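You operate a simulated robot arm through the tools that you are given. There is no shell and no other tool. Be economical: measure what you need, move in short steps, check, and stop when the job is done.

Carry out the task below with a simulated two-armed robot. There is one attempt and no reset: what you move stays moved.

Task
Turn the heater off and brush the dust off the plate inside.
Fine: use the green brush; lift the guard once the HOT lamp is out; at the end guard shut, brush back on its shelf; change no other setting. Set down upright: green brush. What is to be rubbed or washed off counts as gone when no trace of it is left.

The check looks at the end state, three seconds after you hand in, the way a careful person would. Anything else that was tipped, shoved, dropped, spilled or broken makes it a failure.

Robot
Two 7-joint arms with fingered hands on one trunk, on a base that drives. Base frame: it is fixed to the floor where the robot stands at the start and does not move with it; the origin is under the middle of the robot, x ahead of it, y to its left, z up. Units: m, degrees, N and s.
The left shoulder is at the start at [0.065, 0.17, 1.053], the right one opposite. With the tool pointing down near the work surface each hand reaches from about 0.3 to 0.78 m from the robot's upright axis, wherever it stands, measured 20 degrees to its own side. Places, roughly: green heater [0.7, 0.2, 0.5]; grey dust [0.7, 0.2, 0.7]; heater dial [0.8, 0, 0.7]; heater guard [0.7, 0.2, 0.7]. Payload 4 kg a hand.
The TCP of each hand is the grasp point between the finger pads, 0.026 m short of the fingertips. In the tool frame z runs along the fingers and y along their closing line. The gripper opens to 0.132 m. The gripper's body begins 0.073 m behind the TCP. The gripper is a hand of 4 fingers: y runs from the thumb to the fingers, the wrist lies at [0, 0, -0.224] in the tool frame, and closing takes about 1.5 s.
Orientation is that of the tool frame in the base frame, as a unit quaternion [w, x, y, z]. With the fingers straight down and closing along the base's y, the tool's x points along the base's -x, its y along +y and its z along -z.

Tools
- The arms move only by the tool move_arm. It takes "left_steps", "right_steps" or both (then of equal length, played together; a hand with none holds still); each is a list of rows, each an object of numbers (a shift or turn left out is 0, a gripper value left out holds the last): "x", "y", "z": the shift along the base's x, y, z in units of 250 mm (1.0 is 250 mm); "ax", "ay", "az": the turn, a rotation vector about the base's x, y, z in units of 120 degrees (1.0 is 120 degrees). In form: [{"x": .., "y": .., "z": .., "ax": .., "ay": .., "az": ..}, ...]. A call has 1 to 8 rows; each row is the pose to reach, as a shift and turn from the pose commanded when the call began. "left_jaw" and "right_jaw" are, for a hand that has rows, the closure, from 0 (fully open) to 1 (shut), set as the call begins (left out, the last holds). A call with a number of a shift or a turn outside -1 to 1 is refused whole. Each row takes 0.2 s and may step no farther than 0.05 m and 8.6 degrees from the row before; otherwise, or with a gripper value out of range, the whole call is refused. A pose out of reach is approached as far as the arm can. The call stops where the force on the tool passes 40 N (or 10 N more than at its start, if that is more) or the arm is blocked; 0.2 s more then pass. Each finger travels about 0.045 m/s and halts on what it meets, pressing with about 22 N; the grip force reading is that of the motor and also rises with nothing between the fingers. The clock runs only during rows and for 0.2 s after the last one: add rows that repeat a pose to give the fingers time. It gives the time, the measured TCP pose, the force on the tool (base axes), the opening and the grip force at its end, in the units of the frame above (readings bear some noise), with the torque about the TCP (base axes, N m) and any sound that the robot's microphone picked up.
- Cameras (640 x 400 px; columns grow to the right, rows downward): "scene" is now at [0.1622, 0.0265, 1.2472]; the picture's right is [0.28, -0.96, -0.00], its down [-0.37, -0.11, -0.92] and it looks along [0.89, 0.26, -0.38] (base axes); focal length 214 px, centre (320, 200). "left" rides on the left gripper at [-0.068, 0.002, -0.097] in its tool frame; the picture's right is [-0.03, -1.00, 0.00], its down [0.82, -0.02, -0.58] and it looks along [0.58, -0.01, 0.82] (tool axes); focal length 270 px, centre (320, 200). "right" rides on the right gripper at [0.069, 0.002, -0.097] in its tool frame; the picture's right is [-0.03, 1.00, 0.00], its down [-0.82, -0.02, -0.58] and it looks along [-0.58, -0.02, 0.82] (tool axes); focal length 270 px, centre (320, 200). There is no depth. A picture from a camera that has moved, and an enlarged one, comes with that camera's place and axes in the base frame and with its lens.
- grab_frame(camera): a new picture of that camera. The clock stands still meanwhile.
- lift_body(by): slides the trunk up (or, below 0, down) by that many m; the arms and the scene camera ride with it, the base frame stays. It gives what a move gives, with no picture.
- drive_base(legs): drives the robot by 1 to 6 legs, each [ahead, turn to the left] in m and degrees, along the robot's own axes; the way and the turn of a leg run together, so that a leg with both is an arc; at most 1.5 m and 180 degrees a leg. The arms and the cameras ride along, it lands a little off, and it stops where it bumps. It gives what a move gives.
- finger_targets(finger1, finger2, finger3, thumb_bend, hand): sets how far each is bent, from 0 (flat) to 1 (curled in); at 0.3 the hand is open as for a grip, at 0.7 the pads meet at the TCP. One left out holds its place. A second passes; each finger stops where it meets its share of the squeeze, and holds until it gets a number again. A gripper value or a shape takes the hand back. It gives what a move gives, with no picture; readings hold the bend of each and the force on the fingers (four entries, about 0 where the hand has none), thumb and palm.
- grasp_type(shape, hand): the hand has 4 fingers and takes this shape, open, in about a second: jaw (thumb against the fingers, like two jaws); tri (thumb and two fingers); tip (a fingertip pinch); poke (one finger out to press); point (the index stretched); flat (the hand flat); cup (the hand cupped); fist (a fist). The gripper value then closes the fingers along that shape, each until it touches; the sizes above hold for jaw. It gives what a move gives, with no picture.
- turn_head(pan, tilt): turns the head with the scene camera to pan (to the left, within 86 degrees either way) and tilt (down, from -29 to 69), counted from straight ahead of the robot. It gives what a move gives.
- inspect(camera, box): a new picture of the part [left, top, right, bottom] of that camera's present view, enlarged. The clock stands still meanwhile.
- hand_in(): hands the job in; it is judged then, once.

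Work in short steps. Places have to be worked out from the pictures, the camera data and where the tool is seen: move nearer, look again, correct. Check each grasp and each placing, and mend what went wrong. You have 120 turns and 88 pictures in all, those below and enlarged ones among them. Open the grippers and draw the arms clear of the work before you hand the job in, unless the task says otherwise; then end with one line.

The tools are called after "Call:" by a JSON object that holds its "api" and its "payload". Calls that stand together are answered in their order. move_arm: Moves the arms, as the interface text tells. Its arguments: {"type":"object","properties":{"left_steps":{"type":"array"},"left_jaw":{"type":"number"},"right_steps":{"type":"array"},"right_jaw":{"type":"number"}},"required":[]} The other tools are called the same way: lift_body (by) slides the trunk up or down; grasp_type (shape, hand) gives the hand a shape; finger_targets (finger1, finger2, finger3, thumb_bend, hand) moves the fingers one by one; drive_base (legs) drives the base; turn_head (pan, tilt) turns the head that bears the scene camera; grab_frame (camera) takes a picture; inspect (camera, box) takes an enlarged picture of a part of a camera's view; hand_in () hands the job in.

At the start:

```text
clock: 0.0
left_position: [0.4047, 0.3043, 1.2362]
left_tcp_rot: [0.001, -0.001, 1.0, -0.001]
left_contact_force: [0.1, 0.7, -0.3]
left_torque: [0.0, 0.0, 0.0]
left_opening: 0.1318
left_grasp_force: 0.1
left_shape: jaw
left_bend: [0.3, 0.3, 0.3, 0.3]
left_finger forces: [0.0, 0.0, 0.1, 0.0, 0.1, 0.0]
right_position: [0.5679, -0.0885, 1.1856]
right_tcp_rot: [0.0, 0.0, 1.0, 0.0]
right_contact_force: [-1.1, 1.3, -0.4]
right_torque: [0.0, 0.02, 0.01]
right_opening: 0.1317
right_grasp_force: 0.2
right_shape: jaw
right_bend: [0.3, 0.3, 0.3, 0.3]
right_finger forces: [0.0, 0.0, 0.0, 0.0, 0.0, 0.0]
trunk travel left (down, up): [-0.283, 0.473]
robot x, y, heading: [0.0008, 0.0026, 0.1]
head pan, tilt: [16.4, 22.5]
```

scene: 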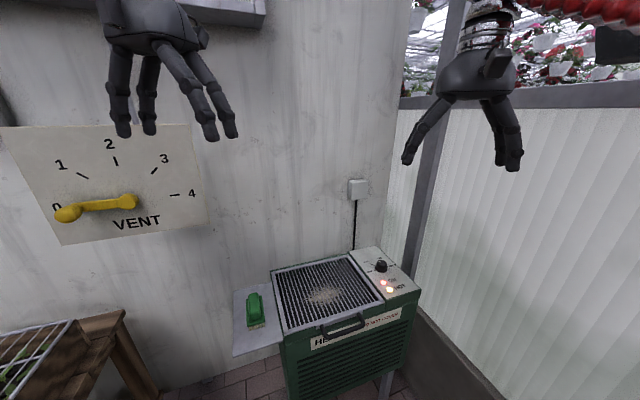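
right: 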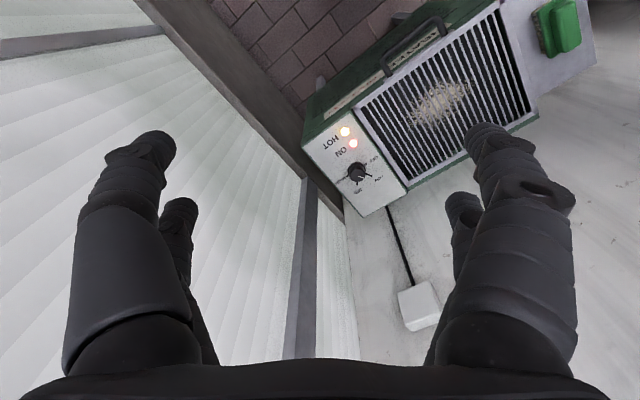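
left: 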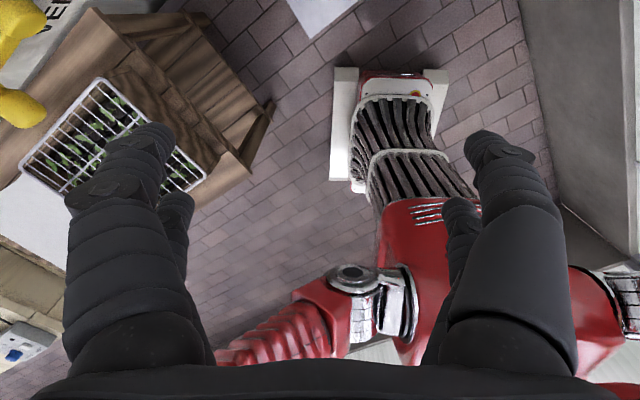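

The heater shows a dial, ON and HOT lamps and a guard with a front handle; the green brush is on the left shelf. I enlarge the view to read the dial.

Call:
{"api": "inspect", "payload": {"camera": "scene", "box": [220, 230, 430, 360]}}

Call:
{"api": "inspect", "payload": {"camera": "right", "box": [290, 90, 450, 230]}}

```text
3.05 times, centred on (325, 295) of scene
camera zoom: at [0.1622, 0.0265, 1.2472], right [0.28, -0.96, 0.0], down [-0.37, -0.11, -0.92], along [0.89, 0.26, -0.38], focal length 654 px, centre (305, -90)
```

zoom: 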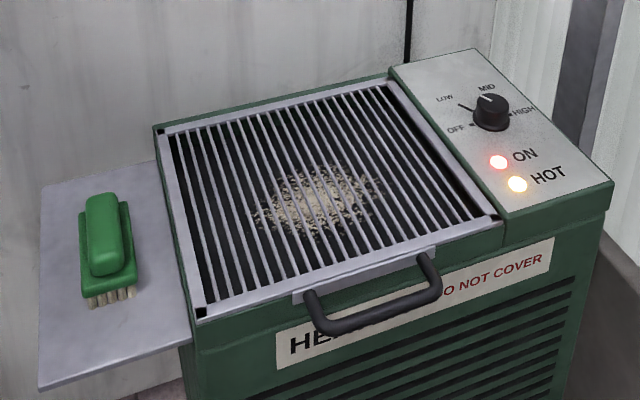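

```text
2.86 times, centred on (370, 160) of right
camera zoom: at [0.4999, -0.0875, 1.283], right [0.03, 1.0, 0.0], down [0.82, -0.02, 0.58], along [0.58, -0.02, -0.82], focal length 772 px, centre (177, 314)
```

zoom: 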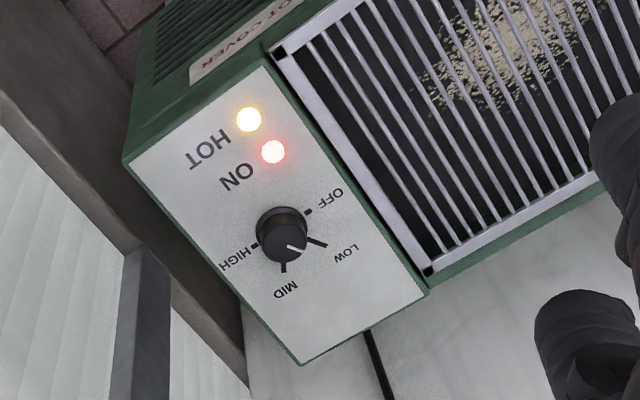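

By triangulation, the dial sits near (0.83, -0.01, 0.71). The heater looks rotated about 36° left of my heading, with the brush near (0.57, 0.35). I'll drive so that I face it squarely.

Call:
{"api": "drive_base", "payload": {"legs": [[0, -35], [0.25, 0], [0, 70.7]]}}

Call:
{"api": "turn_head", "payload": {"pan": 0, "tilt": 50}}

Call:
{"api": "grab_frame", "payload": {"camera": "scene"}}

```text
clock: 1.9
left_position: [0.5049, 0.1251, 1.238]
left_tcp_rot: [0.004, 0.211, 0.977, -0.011]
left_contact_force: [-0.3, 1.0, 0.8]
left_torque: [-0.13, -0.04, 0.02]
left_opening: 0.1322
left_grasp_force: 0.1
left_shape: jaw
left_bend: [0.3, 0.3, 0.3, 0.3]
left_finger forces: [0.0, 0.1, 0.0, 0.0, 0.0, 0.0]
right_position: [0.4973, -0.2522, 1.1845]
right_tcp_rot: [-0.003, 0.164, 0.985, -0.044]
right_contact_force: [0.4, -0.7, -0.8]
right_torque: [0.05, 0.03, -0.02]
right_opening: 0.1319
right_grasp_force: 0.1
right_shape: jaw
right_bend: [0.3, 0.3, 0.3, 0.3]
right_finger forces: [0.1, 0.0, 0.0, 0.1, 0.0, 0.1]
trunk travel left (down, up): [-0.283, 0.473]
robot x, y, heading: [0.0253, 0.0142, -20.1]
head pan, tilt: [16.4, 22.5]
stopped in leg 1: the robot was blocked; the commanded pose is now the measured one
```

```text
clock: 2.8
left_position: [0.5047, 0.1274, 1.2372]
left_tcp_rot: [0.004, 0.207, 0.978, -0.01]
left_contact_force: [0.6, 0.6, -0.8]
left_torque: [0.01, 0.0, 0.0]
left_opening: 0.1323
left_grasp_force: 0.0
left_shape: jaw
left_bend: [0.3, 0.3, 0.3, 0.3]
left_finger forces: [0.0, 0.0, 0.0, 0.0, 0.0, 0.0]
right_position: [0.4991, -0.2516, 1.185]
right_tcp_rot: [-0.001, 0.164, 0.986, -0.041]
right_contact_force: [-0.4, 0.5, 0.3]
right_torque: [0.02, -0.04, 0.02]
right_opening: 0.1318
right_grasp_force: 0.1
right_shape: jaw
right_bend: [0.3, 0.3, 0.3, 0.3]
right_finger forces: [0.0, 0.0, 0.0, 0.1, 0.0, 0.1]
trunk travel left (down, up): [-0.283, 0.473]
robot x, y, heading: [0.0263, 0.0127, -20.2]
head pan, tilt: [0.0, 50.0]
```

```text
82 pictures are left
camera scene: at [0.1562, -0.0132, 1.2084], right [-0.35, -0.94, 0.02], down [-0.71, 0.25, -0.65], along [0.61, -0.24, -0.76], focal length 214 px, centre (320, 200)
```

scene: 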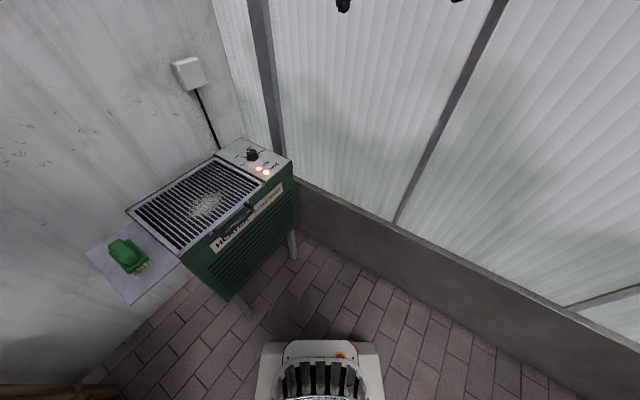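

The turn was blocked at -20°. I'll look to the right to see what the arm touches.

Call:
{"api": "turn_head", "payload": {"pan": -50, "tilt": 20}}

Call:
{"api": "grab_frame", "payload": {"camera": "scene"}}

Call:
{"api": "turn_head", "payload": {"pan": 80, "tilt": 30}}

Call:
{"api": "grab_frame", "payload": {"camera": "scene"}}

```text
clock: 4.0
left_position: [0.5056, 0.1264, 1.2363]
left_tcp_rot: [0.004, 0.209, 0.978, -0.01]
left_contact_force: [-0.6, 0.8, 0.3]
left_torque: [0.0, 0.01, -0.01]
left_opening: 0.132
left_grasp_force: 0.0
left_shape: jaw
left_bend: [0.3, 0.3, 0.3, 0.3]
left_finger forces: [0.0, 0.0, 0.0, 0.0, 0.0, 0.0]
right_position: [0.4979, -0.2517, 1.1856]
right_tcp_rot: [0.0, 0.164, 0.986, -0.041]
right_contact_force: [0.1, 0.6, 0.3]
right_torque: [0.02, 0.0, 0.0]
right_opening: 0.1319
right_grasp_force: 0.0
right_shape: jaw
right_bend: [0.3, 0.3, 0.3, 0.3]
right_finger forces: [0.0, 0.1, 0.0, 0.0, 0.1, 0.0]
trunk travel left (down, up): [-0.283, 0.473]
robot x, y, heading: [0.0254, 0.0147, -20.4]
head pan, tilt: [-50.0, 20.0]
```

```text
81 pictures are left
camera scene: at [0.1154, -0.0732, 1.2544], right [-0.94, -0.34, 0.0], down [-0.11, 0.3, -0.95], along [0.32, -0.89, -0.32], focal length 214 px, centre (320, 200)
```

scene: 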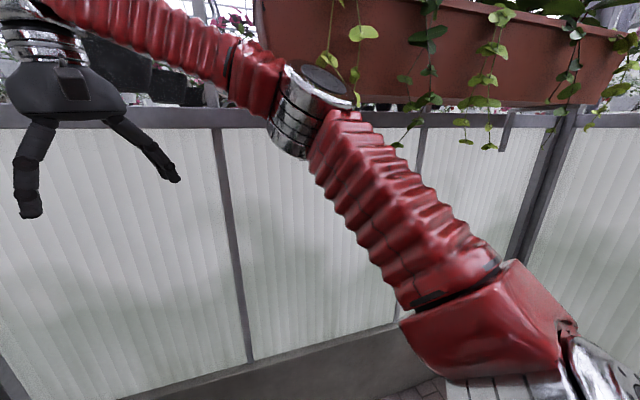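

```text
clock: 6.1
left_position: [0.5036, 0.1269, 1.2374]
left_tcp_rot: [0.004, 0.209, 0.978, -0.01]
left_contact_force: [0.7, 0.0, 0.0]
left_torque: [0.01, -0.02, 0.0]
left_opening: 0.1321
left_grasp_force: 0.0
left_shape: jaw
left_bend: [0.3, 0.3, 0.3, 0.3]
left_finger forces: [0.0, 0.0, 0.0, 0.0, 0.0, 0.0]
right_position: [0.4987, -0.2512, 1.1849]
right_tcp_rot: [-0.001, 0.163, 0.986, -0.041]
right_contact_force: [0.6, 0.0, -0.9]
right_torque: [-0.02, 0.01, 0.0]
right_opening: 0.1319
right_grasp_force: 0.0
right_shape: jaw
right_bend: [0.3, 0.3, 0.3, 0.3]
right_finger forces: [0.0, 0.0, 0.0, 0.0, 0.0, 0.0]
trunk travel left (down, up): [-0.283, 0.473]
robot x, y, heading: [0.0257, 0.021, -20.2]
head pan, tilt: [80.0, 30.0]
```

```text
80 pictures are left
camera scene: at [0.1296, 0.0922, 1.2352], right [0.86, -0.51, 0.02], down [-0.25, -0.45, -0.86], along [0.44, 0.74, -0.51], focal length 214 px, centre (320, 200)
```

scene: 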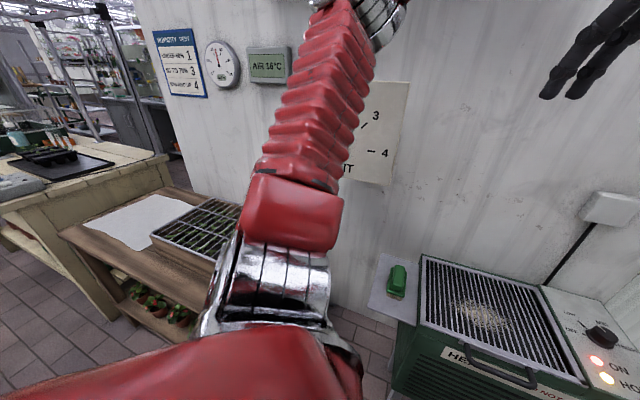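

The right elbow sits high and out by the planter, which is probably what blocked me. I'll turn back left, away from it, to face the heater squarely, then see how far the elbow is from the wall.

Call:
{"api": "drive_base", "payload": {"legs": [[0, 55]]}}

Call:
{"api": "turn_head", "payload": {"pan": -50, "tilt": 25}}

Call:
{"api": "grab_frame", "payload": {"camera": "scene"}}

Call:
{"api": "turn_head", "payload": {"pan": 0, "tilt": 45}}

Call:
{"api": "grab_frame", "payload": {"camera": "scene"}}

```text
clock: 9.2
left_position: [0.2319, 0.4673, 1.2344]
left_tcp_rot: [0.0, -0.268, 0.963, -0.001]
left_contact_force: [0.7, -0.6, 1.2]
left_torque: [-0.01, -0.01, -0.01]
left_opening: 0.1319
left_grasp_force: 0.1
left_shape: jaw
left_bend: [0.3, 0.3, 0.3, 0.3]
left_finger forces: [0.0, 0.0, 0.1, 0.0, 0.0, 0.0]
right_position: [0.5452, 0.2432, 1.1737]
right_tcp_rot: [0.005, -0.305, 0.952, -0.028]
right_contact_force: [-0.3, 0.5, -0.2]
right_torque: [0.02, -0.03, 0.01]
right_opening: 0.1319
right_grasp_force: 0.0
right_shape: jaw
right_bend: [0.3, 0.3, 0.3, 0.3]
right_finger forces: [0.0, 0.0, 0.0, 0.0, 0.1, 0.0]
trunk travel left (down, up): [-0.283, 0.473]
robot x, y, heading: [0.0494, -0.0172, 34.5]
head pan, tilt: [80.0, 30.0]
```

```text
clock: 11.3
left_position: [0.2318, 0.4675, 1.2359]
left_tcp_rot: [0.0, -0.268, 0.963, -0.002]
left_contact_force: [0.1, -0.5, 0.3]
left_torque: [0.0, -0.01, -0.03]
left_opening: 0.1321
left_grasp_force: 0.1
left_shape: jaw
left_bend: [0.3, 0.3, 0.3, 0.3]
left_finger forces: [0.0, 0.0, 0.1, 0.1, 0.0, 0.0]
right_position: [0.544, 0.2429, 1.1753]
right_tcp_rot: [0.004, -0.305, 0.952, -0.029]
right_contact_force: [0.2, 0.0, -0.3]
right_torque: [-0.02, 0.0, -0.01]
right_opening: 0.1324
right_grasp_force: 0.2
right_shape: jaw
right_bend: [0.3, 0.3, 0.3, 0.3]
right_finger forces: [0.0, 0.0, 0.0, 0.0, 0.1, 0.1]
trunk travel left (down, up): [-0.283, 0.473]
robot x, y, heading: [0.0517, -0.0172, 34.3]
head pan, tilt: [-50.0, 25.0]
```

```text
79 pictures are left
camera scene: at [0.1993, 0.0007, 1.2433], right [-0.26, -0.96, 0.0], down [-0.41, 0.11, -0.91], along [0.87, -0.24, -0.42], focal length 214 px, centre (320, 200)
```

scene: 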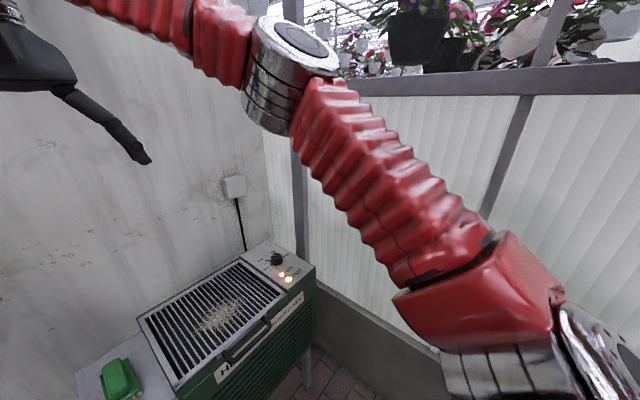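

```text
clock: 12.5
left_position: [0.2318, 0.4683, 1.2363]
left_tcp_rot: [0.0, -0.268, 0.963, -0.002]
left_contact_force: [-0.2, 0.2, 0.2]
left_torque: [-0.02, 0.0, -0.03]
left_opening: 0.1318
left_grasp_force: 0.2
left_shape: jaw
left_bend: [0.3, 0.3, 0.3, 0.3]
left_finger forces: [0.0, 0.1, 0.0, 0.0, 0.0, 0.1]
right_position: [0.5446, 0.242, 1.1751]
right_tcp_rot: [0.004, -0.306, 0.952, -0.028]
right_contact_force: [-0.4, 0.3, 0.6]
right_torque: [0.0, 0.03, 0.02]
right_opening: 0.1319
right_grasp_force: 0.1
right_shape: jaw
right_bend: [0.3, 0.3, 0.3, 0.3]
right_finger forces: [0.1, 0.0, 0.1, 0.0, 0.0, 0.0]
trunk travel left (down, up): [-0.283, 0.473]
robot x, y, heading: [0.0529, -0.0174, 34.5]
head pan, tilt: [0.0, 45.0]
```

```text
78 pictures are left
camera scene: at [0.1774, 0.0711, 1.2127], right [0.57, -0.82, 0.0], down [-0.58, -0.4, -0.71], along [0.58, 0.4, -0.71], focal length 214 px, centre (320, 200)
```

scene: 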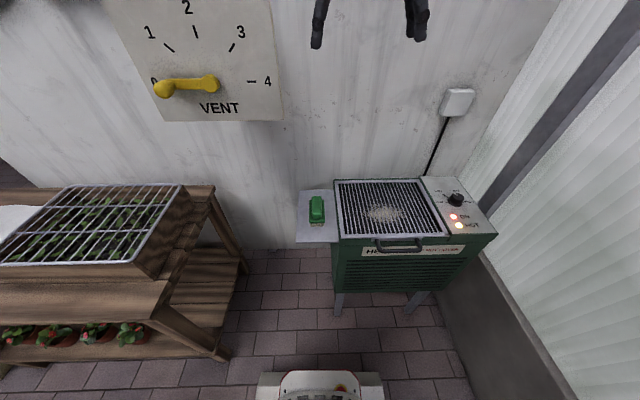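

The view is now square to the heater. With 0.1 m more ahead, both arms reach everything, and the base still clears the heater.

Call:
{"api": "drive_base", "payload": {"legs": [[0.1, 1]]}}

Call:
{"api": "grab_frame", "payload": {"camera": "scene"}}

Call:
{"api": "grab_frame", "payload": {"camera": "right"}}

```text
clock: 13.7
left_position: [0.3082, 0.5279, 1.2347]
left_tcp_rot: [-0.001, -0.276, 0.961, -0.002]
left_contact_force: [-0.2, 1.0, 0.3]
left_torque: [-0.03, 0.04, 0.0]
left_opening: 0.1321
left_grasp_force: 0.0
left_shape: jaw
left_bend: [0.3, 0.3, 0.3, 0.3]
left_finger forces: [0.0, 0.1, 0.0, 0.0, 0.0, 0.1]
right_position: [0.6249, 0.3076, 1.1743]
right_tcp_rot: [0.005, -0.312, 0.95, -0.028]
right_contact_force: [1.2, 0.4, 0.3]
right_torque: [-0.04, 0.01, -0.01]
right_opening: 0.1321
right_grasp_force: 0.0
right_shape: jaw
right_bend: [0.3, 0.3, 0.3, 0.3]
right_finger forces: [0.0, 0.0, 0.0, 0.0, 0.1, 0.0]
trunk travel left (down, up): [-0.283, 0.473]
robot x, y, heading: [0.13, 0.0368, 35.8]
head pan, tilt: [0.0, 45.0]
```

```text
77 pictures are left
camera scene: at [0.2598, 0.1306, 1.2124], right [0.58, -0.81, 0.0], down [-0.58, -0.41, -0.71], along [0.57, 0.41, -0.71], focal length 214 px, centre (320, 200)
```

scene: 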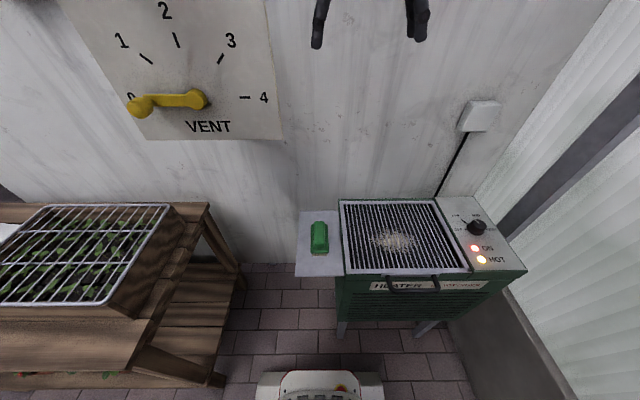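

```text
76 pictures are left
camera right: at [0.5659, 0.2725, 1.2713], right [-0.57, 0.82, -0.06], down [0.66, 0.5, 0.57], along [0.49, 0.29, -0.82], focal length 270 px, centre (320, 200)
```

right: 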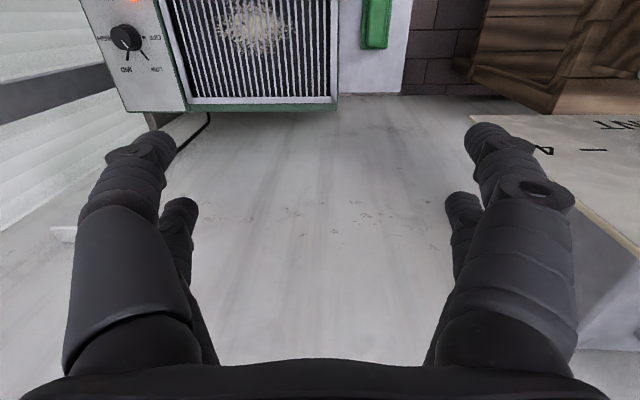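

I need the dial's pointer and mark angles more precisely, so I'll zoom in with both cameras.

Call:
{"api": "inspect", "payload": {"camera": "right", "box": [85, 0, 185, 100]}}

Call:
{"api": "inspect", "payload": {"camera": "scene", "box": [435, 190, 535, 275]}}

```text
4.00 times, centred on (135, 50) of right
camera zoom: at [0.5659, 0.2725, 1.2713], right [-0.57, 0.82, -0.06], down [0.66, 0.5, 0.57], along [0.49, 0.29, -0.82], focal length 1081 px, centre (1060, 800)
```

zoom: 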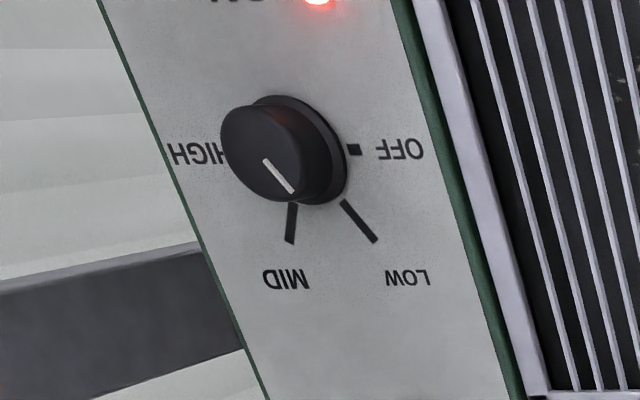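

```text
4.71 times, centred on (485, 232) of scene
camera zoom: at [0.2598, 0.1306, 1.2124], right [0.58, -0.81, 0.0], down [-0.58, -0.41, -0.71], along [0.57, 0.41, -0.71], focal length 1009 px, centre (-456, 47)
```

zoom: 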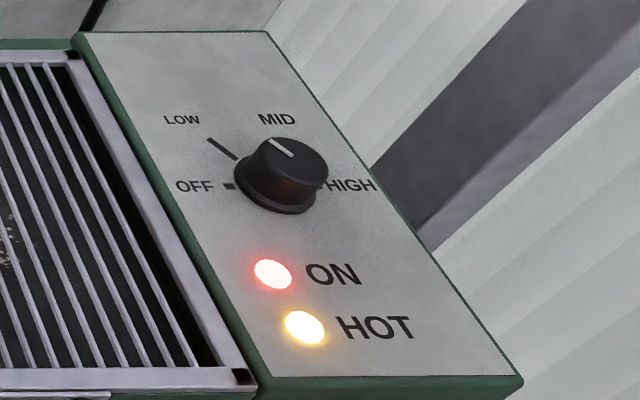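

The pointer is at LOW, and OFF is 45° counter-clockwise from there. The knob is near (0.79, -0.00, 0.755), so I'll bring the right hand towards it with a -22° pre-turn and level the hand.

Call:
{"api": "move_arm", "payload": {"right_steps": [{"x": 0.07, "y": -0.13, "z": -0.1, "az": -0.03, "ax": 0.004, "ay": 0.002}, {"x": 0.14, "y": -0.26, "z": -0.2, "az": -0.06, "ax": 0.008, "ay": 0.004}, {"x": 0.21, "y": -0.39, "z": -0.3, "az": -0.09, "ax": 0.012, "ay": 0.006}, {"x": 0.28, "y": -0.52, "z": -0.4, "az": -0.12, "ax": 0.016, "ay": 0.008}, {"x": 0.36, "y": -0.65, "z": -0.5, "az": -0.15, "ax": 0.02, "ay": 0.01}, {"x": 0.44, "y": -0.79, "z": -0.59, "az": -0.183, "ax": 0.024, "ay": 0.013}]}}

Call:
{"api": "grab_frame", "payload": {"camera": "right"}}

Call:
{"api": "grab_frame", "payload": {"camera": "scene"}}

```text
clock: 15.1
left_position: [0.3072, 0.5262, 1.2355]
left_tcp_rot: [-0.001, -0.275, 0.961, -0.002]
left_contact_force: [-0.5, 0.0, 0.0]
left_torque: [-0.01, -0.02, -0.03]
left_opening: 0.1318
left_grasp_force: 0.1
left_shape: jaw
left_bend: [0.3, 0.3, 0.3, 0.3]
left_finger forces: [0.0, 0.1, 0.0, 0.0, 0.1, 0.0]
right_position: [0.7308, 0.1078, 1.0275]
right_tcp_rot: [-0.005, -0.124, 0.992, 0.0]
right_contact_force: [0.2, 0.3, 0.3]
right_torque: [-0.01, 0.01, -0.01]
right_opening: 0.132
right_grasp_force: 0.0
right_shape: jaw
right_bend: [0.3, 0.3, 0.3, 0.3]
right_finger forces: [0.0, 0.0, 0.0, 0.0, 0.0, 0.0]
trunk travel left (down, up): [-0.283, 0.473]
robot x, y, heading: [0.1361, 0.0399, 35.7]
head pan, tilt: [0.0, 45.0]
```

```text
73 pictures are left
camera right: at [0.6656, 0.0914, 1.1245], right [-0.22, 0.97, 0.0], down [0.8, 0.18, 0.57], along [0.55, 0.13, -0.82], focal length 270 px, centre (320, 200)
```

right: 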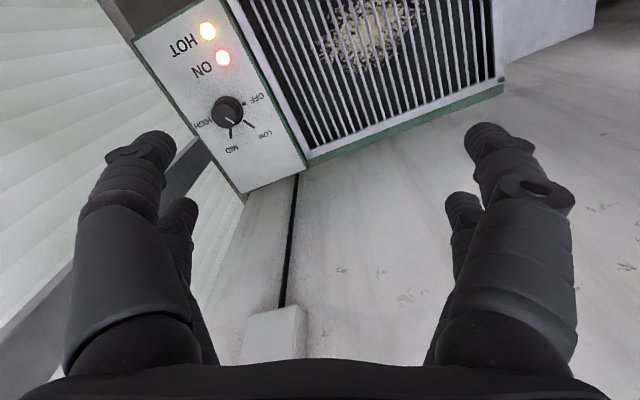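

```text
72 pictures are left
camera scene: at [0.2586, 0.1287, 1.2127], right [0.58, -0.81, 0.0], down [-0.58, -0.41, -0.71], along [0.57, 0.41, -0.71], focal length 214 px, centre (320, 200)
```

scene: 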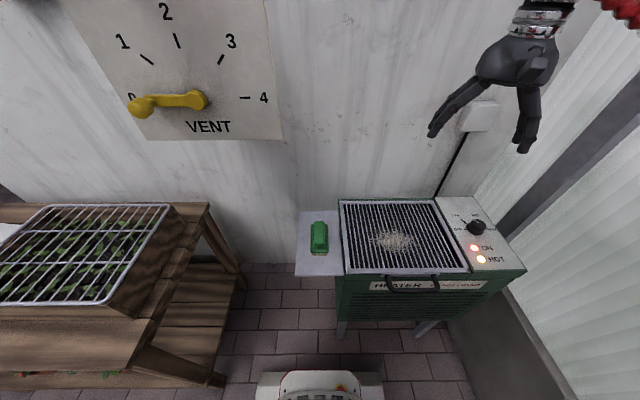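

The new ray puts the knob at about (0.795, -0.003). I'll move above it and partly close the hand.

Call:
{"api": "move_arm", "payload": {"right_steps": [{"x": 0.05, "y": -0.09, "z": -0.13}, {"x": 0.1, "y": -0.18, "z": -0.26}, {"x": 0.15, "y": -0.27, "z": -0.4}, {"x": 0.2, "y": -0.36, "z": -0.54}, {"x": 0.256, "y": -0.444, "z": -0.67}], "right_jaw": 0.35}}

Call:
{"api": "grab_frame", "payload": {"camera": "right"}}

Call:
{"api": "grab_frame", "payload": {"camera": "scene"}}

```text
clock: 16.3
left_position: [0.3074, 0.5264, 1.2363]
left_tcp_rot: [-0.001, -0.276, 0.961, -0.002]
left_contact_force: [0.4, 0.0, -0.1]
left_torque: [0.01, -0.01, 0.03]
left_opening: 0.1318
left_grasp_force: 0.1
left_shape: jaw
left_bend: [0.3, 0.3, 0.3, 0.3]
left_finger forces: [0.0, 0.0, 0.1, 0.1, 0.1, 0.1]
right_position: [0.7959, -0.0028, 0.8569]
right_tcp_rot: [-0.005, -0.126, 0.992, -0.001]
right_contact_force: [0.5, -0.1, 0.3]
right_torque: [0.03, 0.03, 0.01]
right_opening: 0.0864
right_grasp_force: 0.0
right_shape: jaw
right_bend: [0.7, 0.7, 0.7, 0.64]
right_finger forces: [0.0, 0.1, 0.0, 0.1, 0.0, 0.1]
trunk travel left (down, up): [-0.283, 0.473]
robot x, y, heading: [0.1322, 0.0368, 35.6]
head pan, tilt: [0.0, 45.0]
```

```text
71 pictures are left
camera right: at [0.7302, -0.0194, 0.9561], right [-0.22, 0.97, 0.0], down [0.8, 0.18, 0.57], along [0.55, 0.13, -0.82], focal length 270 px, centre (320, 200)
```

right: 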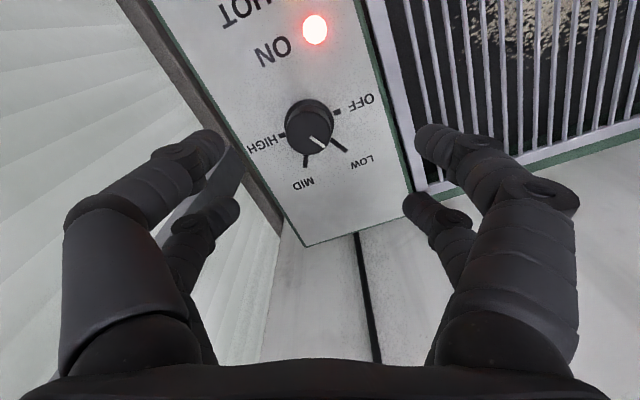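

```text
70 pictures are left
camera scene: at [0.2584, 0.1291, 1.2127], right [0.58, -0.81, 0.0], down [-0.58, -0.41, -0.71], along [0.57, 0.41, -0.71], focal length 214 px, centre (320, 200)
```

scene: 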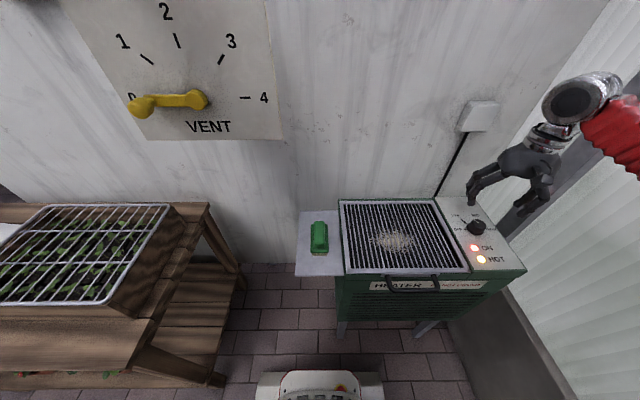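

The hand is nearly centred, with the knob about 7 mm towards -y. I'll correct that and descend to just around the knob top.

Call:
{"api": "move_arm", "payload": {"right_steps": [{"x": 0.008, "y": -0.028, "z": -0.1}, {"x": 0.008, "y": -0.028, "z": -0.2}, {"x": 0.008, "y": -0.028, "z": -0.28}]}}

Call:
{"api": "grab_frame", "payload": {"camera": "right"}}

Call:
{"api": "inspect", "payload": {"camera": "scene", "box": [420, 130, 560, 280]}}

```text
clock: 17.1
left_position: [0.3073, 0.5275, 1.2369]
left_tcp_rot: [0.0, -0.274, 0.962, -0.002]
left_contact_force: [0.3, -0.9, 0.4]
left_torque: [0.0, 0.0, 0.02]
left_opening: 0.1316
left_grasp_force: 0.1
left_shape: jaw
left_bend: [0.3, 0.3, 0.3, 0.3]
left_finger forces: [0.1, 0.1, 0.0, 0.1, 0.0, 0.0]
right_position: [0.798, -0.0088, 0.7901]
right_tcp_rot: [-0.006, -0.124, 0.992, 0.0]
right_contact_force: [-0.2, 0.0, 0.4]
right_torque: [0.0, -0.02, -0.02]
right_opening: 0.0865
right_grasp_force: 0.1
right_shape: jaw
right_bend: [0.7, 0.7, 0.7, 0.64]
right_finger forces: [0.0, 0.0, 0.0, 0.0, 0.1, 0.1]
trunk travel left (down, up): [-0.283, 0.473]
robot x, y, heading: [0.1345, 0.0394, 35.5]
head pan, tilt: [0.0, 45.0]
```

```text
69 pictures are left
camera right: at [0.7332, -0.0257, 0.8872], right [-0.22, 0.97, 0.0], down [0.8, 0.18, 0.57], along [0.55, 0.13, -0.82], focal length 270 px, centre (320, 200)
```

right: 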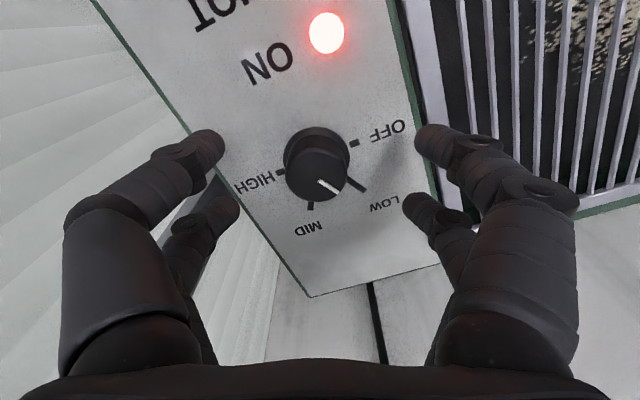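

```text
2.67 times, centred on (490, 205) of scene
camera zoom: at [0.2583, 0.1293, 1.2127], right [0.58, -0.81, 0.0], down [-0.58, -0.41, -0.71], along [0.57, 0.41, -0.71], focal length 572 px, centre (-133, 187)
```

zoom: 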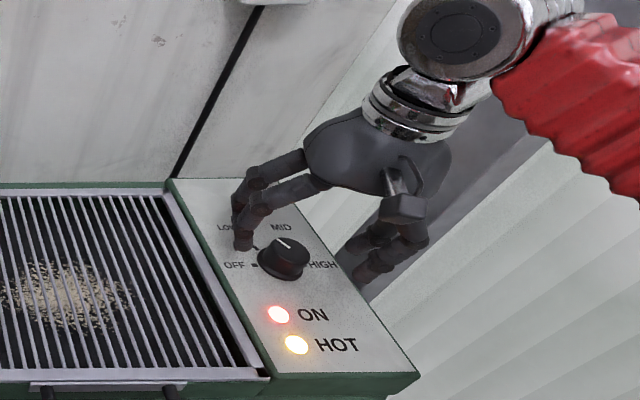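

The knob top is at about z 0.765 and centred between the fingers. I'll descend 17 mm and close on it.

Call:
{"api": "move_arm", "payload": {"right_steps": [{"z": -0.035}, {"z": -0.068}]}}

Call:
{"api": "move_arm", "payload": {"right_steps": [{}, {}, {}, {}, {}, {}], "right_jaw": 0.8}}

Call:
{"api": "grab_frame", "payload": {"camera": "right"}}

```text
clock: 17.7
left_position: [0.3073, 0.5262, 1.236]
left_tcp_rot: [0.0, -0.275, 0.961, -0.002]
left_contact_force: [-0.3, 0.9, 0.3]
left_torque: [-0.01, 0.0, 0.0]
left_opening: 0.1319
left_grasp_force: 0.1
left_shape: jaw
left_bend: [0.3, 0.3, 0.3, 0.3]
left_finger forces: [0.0, 0.0, 0.0, 0.0, 0.1, 0.0]
right_position: [0.7996, -0.0089, 0.7723]
right_tcp_rot: [-0.006, -0.124, 0.992, 0.0]
right_contact_force: [-0.2, -0.9, 0.2]
right_torque: [0.02, -0.01, 0.01]
right_opening: 0.0863
right_grasp_force: 0.0
right_shape: jaw
right_bend: [0.7, 0.7, 0.7, 0.64]
right_finger forces: [0.0, 0.0, 0.0, 0.0, 0.1, 0.1]
trunk travel left (down, up): [-0.283, 0.473]
robot x, y, heading: [0.1339, 0.0396, 35.5]
head pan, tilt: [0.0, 45.0]
```

```text
clock: 19.1
left_position: [0.3079, 0.527, 1.2379]
left_tcp_rot: [0.0, -0.274, 0.962, -0.002]
left_contact_force: [0.0, -0.8, -0.6]
left_torque: [-0.02, 0.01, 0.0]
left_opening: 0.132
left_grasp_force: 0.0
left_shape: jaw
left_bend: [0.3, 0.3, 0.3, 0.3]
left_finger forces: [0.0, 0.1, 0.1, 0.1, 0.0, 0.0]
right_position: [0.7993, -0.0097, 0.7722]
right_tcp_rot: [-0.006, -0.124, 0.992, -0.001]
right_contact_force: [1.1, -0.9, 0.5]
right_torque: [-0.02, 0.0, 0.0]
right_opening: 0.0274
right_grasp_force: 0.1
right_shape: jaw
right_bend: [0.73, 0.73, 0.73, 0.7]
right_finger forces: [0.0, 0.0, 1.8, 0.0, 0.0, 0.0]
trunk travel left (down, up): [-0.283, 0.473]
robot x, y, heading: [0.1355, 0.036, 35.4]
head pan, tilt: [0.0, 45.0]
```

```text
67 pictures are left
camera right: at [0.7337, -0.0256, 0.8705], right [-0.22, 0.97, 0.0], down [0.8, 0.18, 0.57], along [0.55, 0.13, -0.82], focal length 270 px, centre (320, 200)
```

right: 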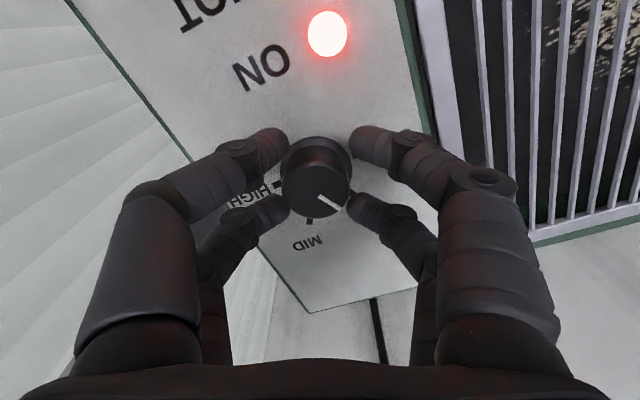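

The fingers are around the knob and lightly touching. I'll close fully for a firm hold.

Call:
{"api": "move_arm", "payload": {"right_steps": [{}, {}, {}, {}], "right_jaw": 1.0}}

```text
clock: 20.1
left_position: [0.307, 0.5281, 1.2372]
left_tcp_rot: [0.0, -0.274, 0.962, -0.001]
left_contact_force: [-0.9, 0.5, -0.9]
left_torque: [0.02, 0.02, 0.02]
left_opening: 0.1321
left_grasp_force: 0.1
left_shape: jaw
left_bend: [0.3, 0.3, 0.3, 0.3]
left_finger forces: [0.0, 0.1, 0.0, 0.0, 0.0, 0.0]
right_position: [0.7996, -0.0096, 0.7732]
right_tcp_rot: [-0.005, -0.124, 0.992, 0.0]
right_contact_force: [4.1, 0.3, 2.1]
right_torque: [-0.01, -0.13, 0.0]
right_opening: 0.0
right_grasp_force: 22.3
right_shape: jaw
right_bend: [0.61, 0.73, 0.73, 0.7]
right_finger forces: [0.0, 15.5, 16.7, 0.0, 0.1, 0.0]
trunk travel left (down, up): [-0.283, 0.473]
robot x, y, heading: [0.1335, 0.0404, 35.7]
head pan, tilt: [0.0, 45.0]
```

The opening reads 0 with force on two fingers, so I'll check how the hand sits.

Call:
{"api": "grab_frame", "payload": {"camera": "right"}}

Call:
{"api": "inspect", "payload": {"camera": "scene", "box": [420, 150, 560, 280]}}

```text
66 pictures are left
camera right: at [0.734, -0.0253, 0.8707], right [-0.22, 0.97, 0.0], down [0.8, 0.18, 0.57], along [0.55, 0.13, -0.82], focal length 270 px, centre (320, 200)
```

right: 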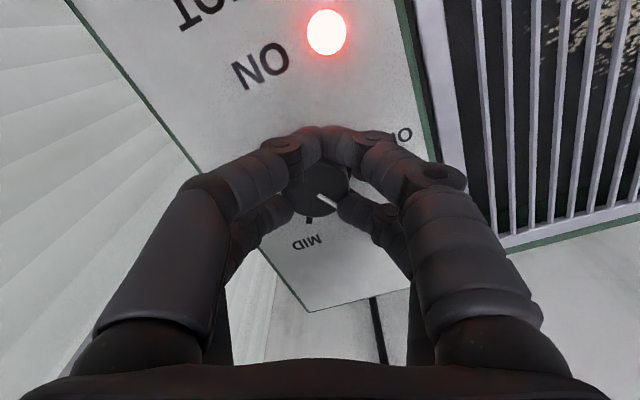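

```text
3.08 times, centred on (490, 215) of scene
camera zoom: at [0.2584, 0.1293, 1.2127], right [0.58, -0.81, 0.0], down [-0.58, -0.41, -0.71], along [0.57, 0.41, -0.71], focal length 660 px, centre (-203, 154)
```

zoom: 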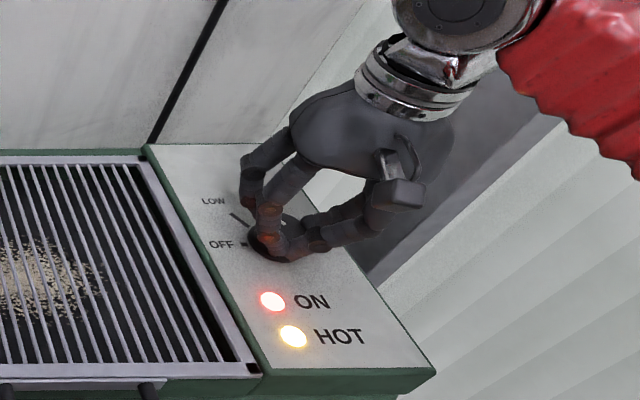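

Four fingers cage the knob, with the rear pair pressing it against the front pair. I'll try turning counter-clockwise in small steps.

Call:
{"api": "move_arm", "payload": {"right_steps": [{"az": 0.065}, {"az": 0.13}, {"az": 0.195}]}}

Call:
{"api": "grab_frame", "payload": {"camera": "right"}}

```text
clock: 20.9
left_position: [0.3069, 0.5267, 1.2363]
left_tcp_rot: [-0.001, -0.275, 0.961, -0.002]
left_contact_force: [-0.4, 0.6, 0.0]
left_torque: [0.01, -0.04, 0.0]
left_opening: 0.1318
left_grasp_force: 0.2
left_shape: jaw
left_bend: [0.3, 0.3, 0.3, 0.3]
left_finger forces: [0.0, 0.0, 0.0, 0.0, 0.1, 0.0]
right_position: [0.7988, -0.0083, 0.775]
right_tcp_rot: [-0.005, -0.325, 0.946, -0.001]
right_contact_force: [9.3, -0.4, 6.9]
right_torque: [0.03, -0.3, 0.0]
right_opening: 0.0001
right_grasp_force: 22.0
right_shape: jaw
right_bend: [0.61, 0.74, 0.73, 0.7]
right_finger forces: [0.1, 16.1, 20.1, 0.0, 0.0, 0.0]
trunk travel left (down, up): [-0.283, 0.473]
robot x, y, heading: [0.1326, 0.038, 35.7]
head pan, tilt: [0.0, 45.0]
```

```text
64 pictures are left
camera right: at [0.7455, -0.0499, 0.8721], right [-0.59, 0.8, 0.0], down [0.66, 0.49, 0.57], along [0.46, 0.34, -0.82], focal length 270 px, centre (320, 200)
```

right: 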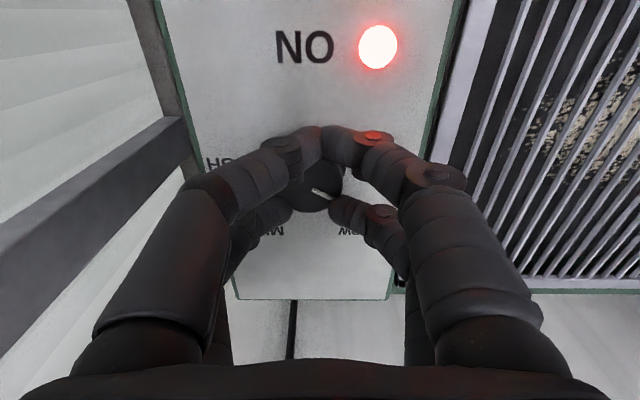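

The pointer kept its angle relative to the hand, so the knob is turning with it. I'll continue another 25°.

Call:
{"api": "move_arm", "payload": {"right_steps": [{"az": 0.065}, {"az": 0.13}, {"az": 0.195}]}}

Call:
{"api": "grab_frame", "payload": {"camera": "right"}}

Call:
{"api": "inspect", "payload": {"camera": "scene", "box": [420, 150, 560, 280]}}

```text
clock: 21.7
left_position: [0.3066, 0.527, 1.2356]
left_tcp_rot: [0.0, -0.275, 0.961, -0.002]
left_contact_force: [0.4, -0.3, 0.7]
left_torque: [0.07, 0.03, -0.01]
left_opening: 0.1318
left_grasp_force: 0.1
left_shape: jaw
left_bend: [0.3, 0.3, 0.3, 0.3]
left_finger forces: [0.0, 0.1, 0.0, 0.1, 0.0, 0.0]
right_position: [0.7989, -0.0094, 0.7735]
right_tcp_rot: [-0.004, -0.509, 0.861, -0.002]
right_contact_force: [13.0, 0.6, 10.4]
right_torque: [0.08, -0.51, -0.2]
right_opening: 0.0001
right_grasp_force: 22.3
right_shape: jaw
right_bend: [0.61, 0.74, 0.73, 0.7]
right_finger forces: [0.1, 17.6, 21.8, 0.1, 0.0, 0.1]
trunk travel left (down, up): [-0.283, 0.473]
robot x, y, heading: [0.1328, 0.0404, 35.5]
head pan, tilt: [0.0, 45.0]
```

```text
63 pictures are left
camera right: at [0.7656, -0.0685, 0.8715], right [-0.86, 0.5, 0.0], down [0.41, 0.71, 0.57], along [0.29, 0.49, -0.82], focal length 270 px, centre (320, 200)
```

right: 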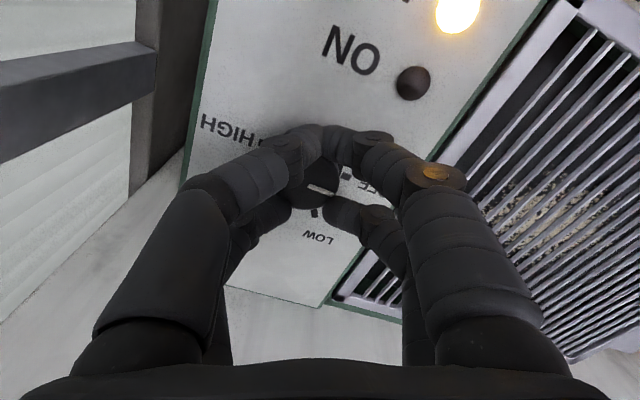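

```text
3.08 times, centred on (490, 215) of scene
camera zoom: at [0.2583, 0.1295, 1.2128], right [0.58, -0.81, 0.0], down [-0.58, -0.41, -0.71], along [0.57, 0.41, -0.71], focal length 660 px, centre (-203, 154)
```

zoom: 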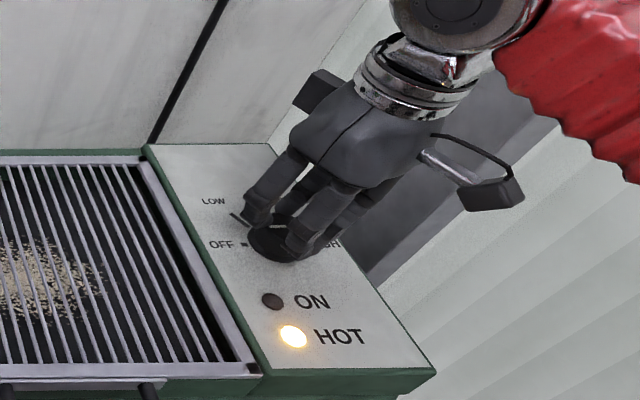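

The ON lamp went out. I'll open the hand and lift straight up from the knob.

Call:
{"api": "move_arm", "payload": {"right_steps": [{}, {}, {}, {}, {"z": 0.1}, {"z": 0.25}, {"z": 0.45}], "right_jaw": 0.3}}

Call:
{"api": "inspect", "payload": {"camera": "scene", "box": [420, 150, 560, 280]}}

Call:
{"api": "grab_frame", "payload": {"camera": "right"}}

```text
clock: 23.3
left_position: [0.3053, 0.5267, 1.2356]
left_tcp_rot: [0.0, -0.275, 0.961, -0.002]
left_contact_force: [-0.7, 0.3, -0.2]
left_torque: [-0.01, -0.04, 0.0]
left_opening: 0.1318
left_grasp_force: 0.0
left_shape: jaw
left_bend: [0.3, 0.3, 0.3, 0.3]
left_finger forces: [0.1, 0.1, 0.1, 0.0, 0.0, 0.0]
right_position: [0.7965, -0.0126, 0.8875]
right_tcp_rot: [-0.005, -0.51, 0.86, -0.002]
right_contact_force: [-0.8, 0.0, 0.5]
right_torque: [0.03, -0.04, 0.0]
right_opening: 0.0923
right_grasp_force: 0.1
right_shape: jaw
right_bend: [0.68, 0.68, 0.68, 0.58]
right_finger forces: [0.0, 0.0, 0.1, 0.0, 0.0, 0.0]
trunk travel left (down, up): [-0.283, 0.473]
robot x, y, heading: [0.1342, 0.0361, 35.5]
head pan, tilt: [0.0, 45.0]
```

```text
3.08 times, centred on (490, 215) of scene
camera zoom: at [0.2575, 0.1292, 1.2129], right [0.58, -0.81, 0.0], down [-0.57, -0.41, -0.71], along [0.57, 0.41, -0.71], focal length 660 px, centre (-203, 154)
```

zoom: 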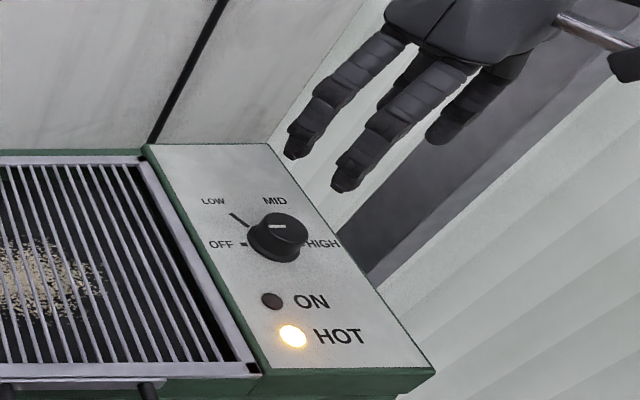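

```text
60 pictures are left
camera right: at [0.7625, -0.0711, 0.9855], right [-0.86, 0.5, 0.0], down [0.42, 0.71, 0.57], along [0.29, 0.49, -0.82], focal length 270 px, centre (320, 200)
```

right: 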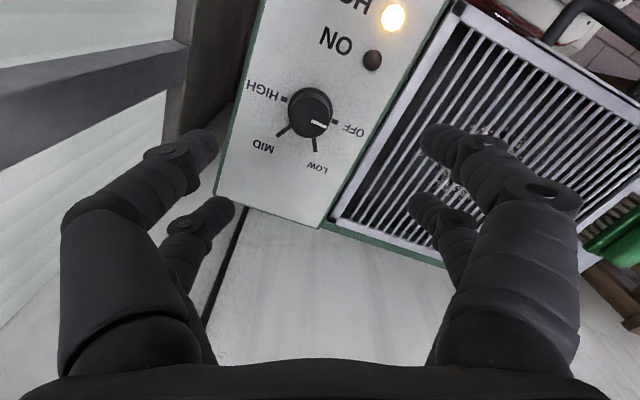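

The pointer now sits on OFF and the ON lamp is dark; HOT still glows. Meanwhile I'll zoom in on the handle and brush.

Call:
{"api": "inspect", "payload": {"camera": "scene", "box": [285, 190, 475, 305]}}

```text
3.37 times, centred on (380, 248) of scene
camera zoom: at [0.2575, 0.1292, 1.2129], right [0.58, -0.81, 0.0], down [-0.57, -0.41, -0.71], along [0.57, 0.41, -0.71], focal length 722 px, centre (118, 40)
```

zoom: 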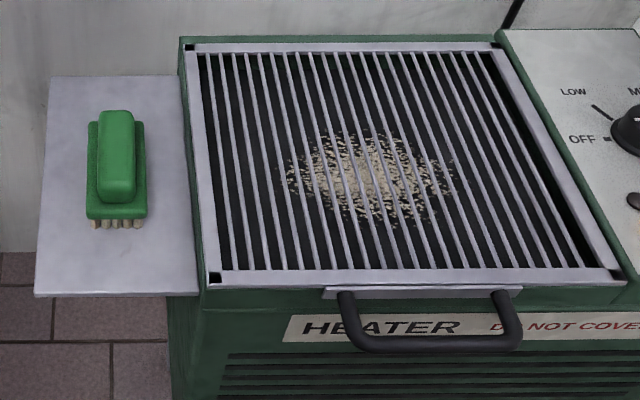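

Now I'll bring the right hand back over the front of the heater, undoing the yaw, while HOT cools.

Call:
{"api": "move_arm", "payload": {"right_steps": [{"x": -0.16, "y": 0.02, "z": 0.05, "az": -0.05}, {"x": -0.34, "y": 0.05, "z": 0.1, "az": -0.1}, {"x": -0.52, "y": 0.07, "z": 0.12, "az": -0.15}, {"x": -0.7, "y": 0.09, "z": 0.12, "az": -0.2}, {"x": -0.88, "y": 0.12, "z": 0.12, "az": -0.21}, {"x": -1.0, "y": 0.15, "z": 0.12, "az": -0.215}]}}

Call:
{"api": "move_arm", "payload": {"right_steps": [{"x": -0.1, "y": 0.01, "ax": 0.041, "ay": -0.057}, {"x": -0.2, "y": 0.02, "ax": 0.082, "ay": -0.114}, {"x": -0.3, "y": 0.02, "ax": 0.123, "ay": -0.171}, {"x": -0.3, "y": 0.02, "ax": 0.164, "ay": -0.228}, {"x": -0.3, "y": 0.02, "ax": 0.205, "ay": -0.285}, {"x": -0.3, "y": 0.02, "ax": 0.246, "ay": -0.342}], "right_jaw": 1.0}}

Call:
{"api": "grab_frame", "payload": {"camera": "scene"}}

```text
clock: 24.7
left_position: [0.3069, 0.5272, 1.2378]
left_tcp_rot: [0.0, -0.276, 0.961, -0.002]
left_contact_force: [-0.3, 0.6, 0.5]
left_torque: [0.0, 0.01, 0.03]
left_opening: 0.1319
left_grasp_force: 0.0
left_shape: jaw
left_bend: [0.3, 0.3, 0.3, 0.3]
left_finger forces: [0.0, 0.0, 0.0, 0.0, 0.0, 0.0]
right_position: [0.5453, 0.0282, 0.9126]
right_tcp_rot: [-0.007, -0.304, 0.953, -0.002]
right_contact_force: [-0.3, 0.3, -0.1]
right_torque: [-0.01, 0.02, 0.01]
right_opening: 0.0922
right_grasp_force: 0.1
right_shape: jaw
right_bend: [0.68, 0.68, 0.68, 0.58]
right_finger forces: [0.0, 0.1, 0.0, 0.0, 0.1, 0.0]
trunk travel left (down, up): [-0.283, 0.473]
robot x, y, heading: [0.1335, 0.0408, 35.6]
head pan, tilt: [0.0, 45.0]
```

```text
clock: 26.1
left_position: [0.3025, 0.5297, 1.2361]
left_tcp_rot: [0.002, -0.275, 0.961, -0.004]
left_contact_force: [-0.2, 0.4, -0.1]
left_torque: [-0.08, -0.06, 0.01]
left_opening: 0.1318
left_grasp_force: 0.0
left_shape: jaw
left_bend: [0.3, 0.3, 0.3, 0.3]
left_finger forces: [0.0, 0.1, 0.0, 0.1, 0.0, 0.1]
right_position: [0.4738, 0.2505, 0.9506]
right_tcp_rot: [0.402, -0.276, 0.863, 0.129]
right_contact_force: [-0.3, 0.3, -0.1]
right_torque: [-0.04, -0.09, -0.11]
right_opening: 0.0
right_grasp_force: 13.8
right_shape: jaw
right_bend: [0.61, 0.61, 0.61, 0.7]
right_finger forces: [0.0, 0.0, 0.0, 0.0, 0.0, 0.0]
right hand out of reach, approached as far as the arm can: row 1, 2, 3, 4, 5, 6
trunk travel left (down, up): [-0.283, 0.473]
robot x, y, heading: [0.1294, 0.0396, 35.8]
head pan, tilt: [0.0, 45.0]
```

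```text
58 pictures are left
camera scene: at [0.2549, 0.1323, 1.2128], right [0.58, -0.81, 0.0], down [-0.57, -0.41, -0.71], along [0.58, 0.41, -0.71], focal length 214 px, centre (320, 200)
```

scene: 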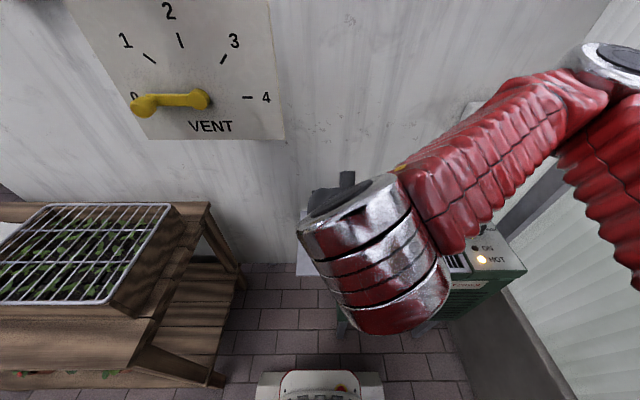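

A horizontal hand is too close for this arm. I'll unwind to tool-down and plan to grip the handle bar from above with the closing line across it.

Call:
{"api": "move_arm", "payload": {"right_steps": [{"ax": -0.041, "ay": 0.057}, {"ax": -0.082, "ay": 0.114}, {"ax": -0.123, "ay": 0.171}, {"x": 0.05, "ax": -0.164, "ay": 0.228}, {"x": 0.1, "ax": -0.205, "ay": 0.285}, {"x": 0.2, "ax": -0.246, "ay": 0.342}], "right_jaw": 0.3}}

```text
clock: 27.5
left_position: [0.3072, 0.5271, 1.236]
left_tcp_rot: [-0.001, -0.274, 0.962, -0.002]
left_contact_force: [0.1, 0.9, 0.1]
left_torque: [-0.03, 0.02, -0.04]
left_opening: 0.132
left_grasp_force: 0.1
left_shape: jaw
left_bend: [0.3, 0.3, 0.3, 0.3]
left_finger forces: [0.0, 0.0, 0.1, 0.1, 0.0, 0.0]
right_position: [0.5269, 0.244, 0.9532]
right_tcp_rot: [-0.009, -0.304, 0.953, -0.001]
right_contact_force: [-0.6, 0.0, 0.0]
right_torque: [0.01, 0.0, -0.01]
right_opening: 0.0924
right_grasp_force: 0.1
right_shape: jaw
right_bend: [0.68, 0.68, 0.68, 0.58]
right_finger forces: [0.0, 0.0, 0.0, 0.0, 0.0, 0.1]
trunk travel left (down, up): [-0.283, 0.473]
robot x, y, heading: [0.1309, 0.0414, 35.4]
head pan, tilt: [0.0, 45.0]
```

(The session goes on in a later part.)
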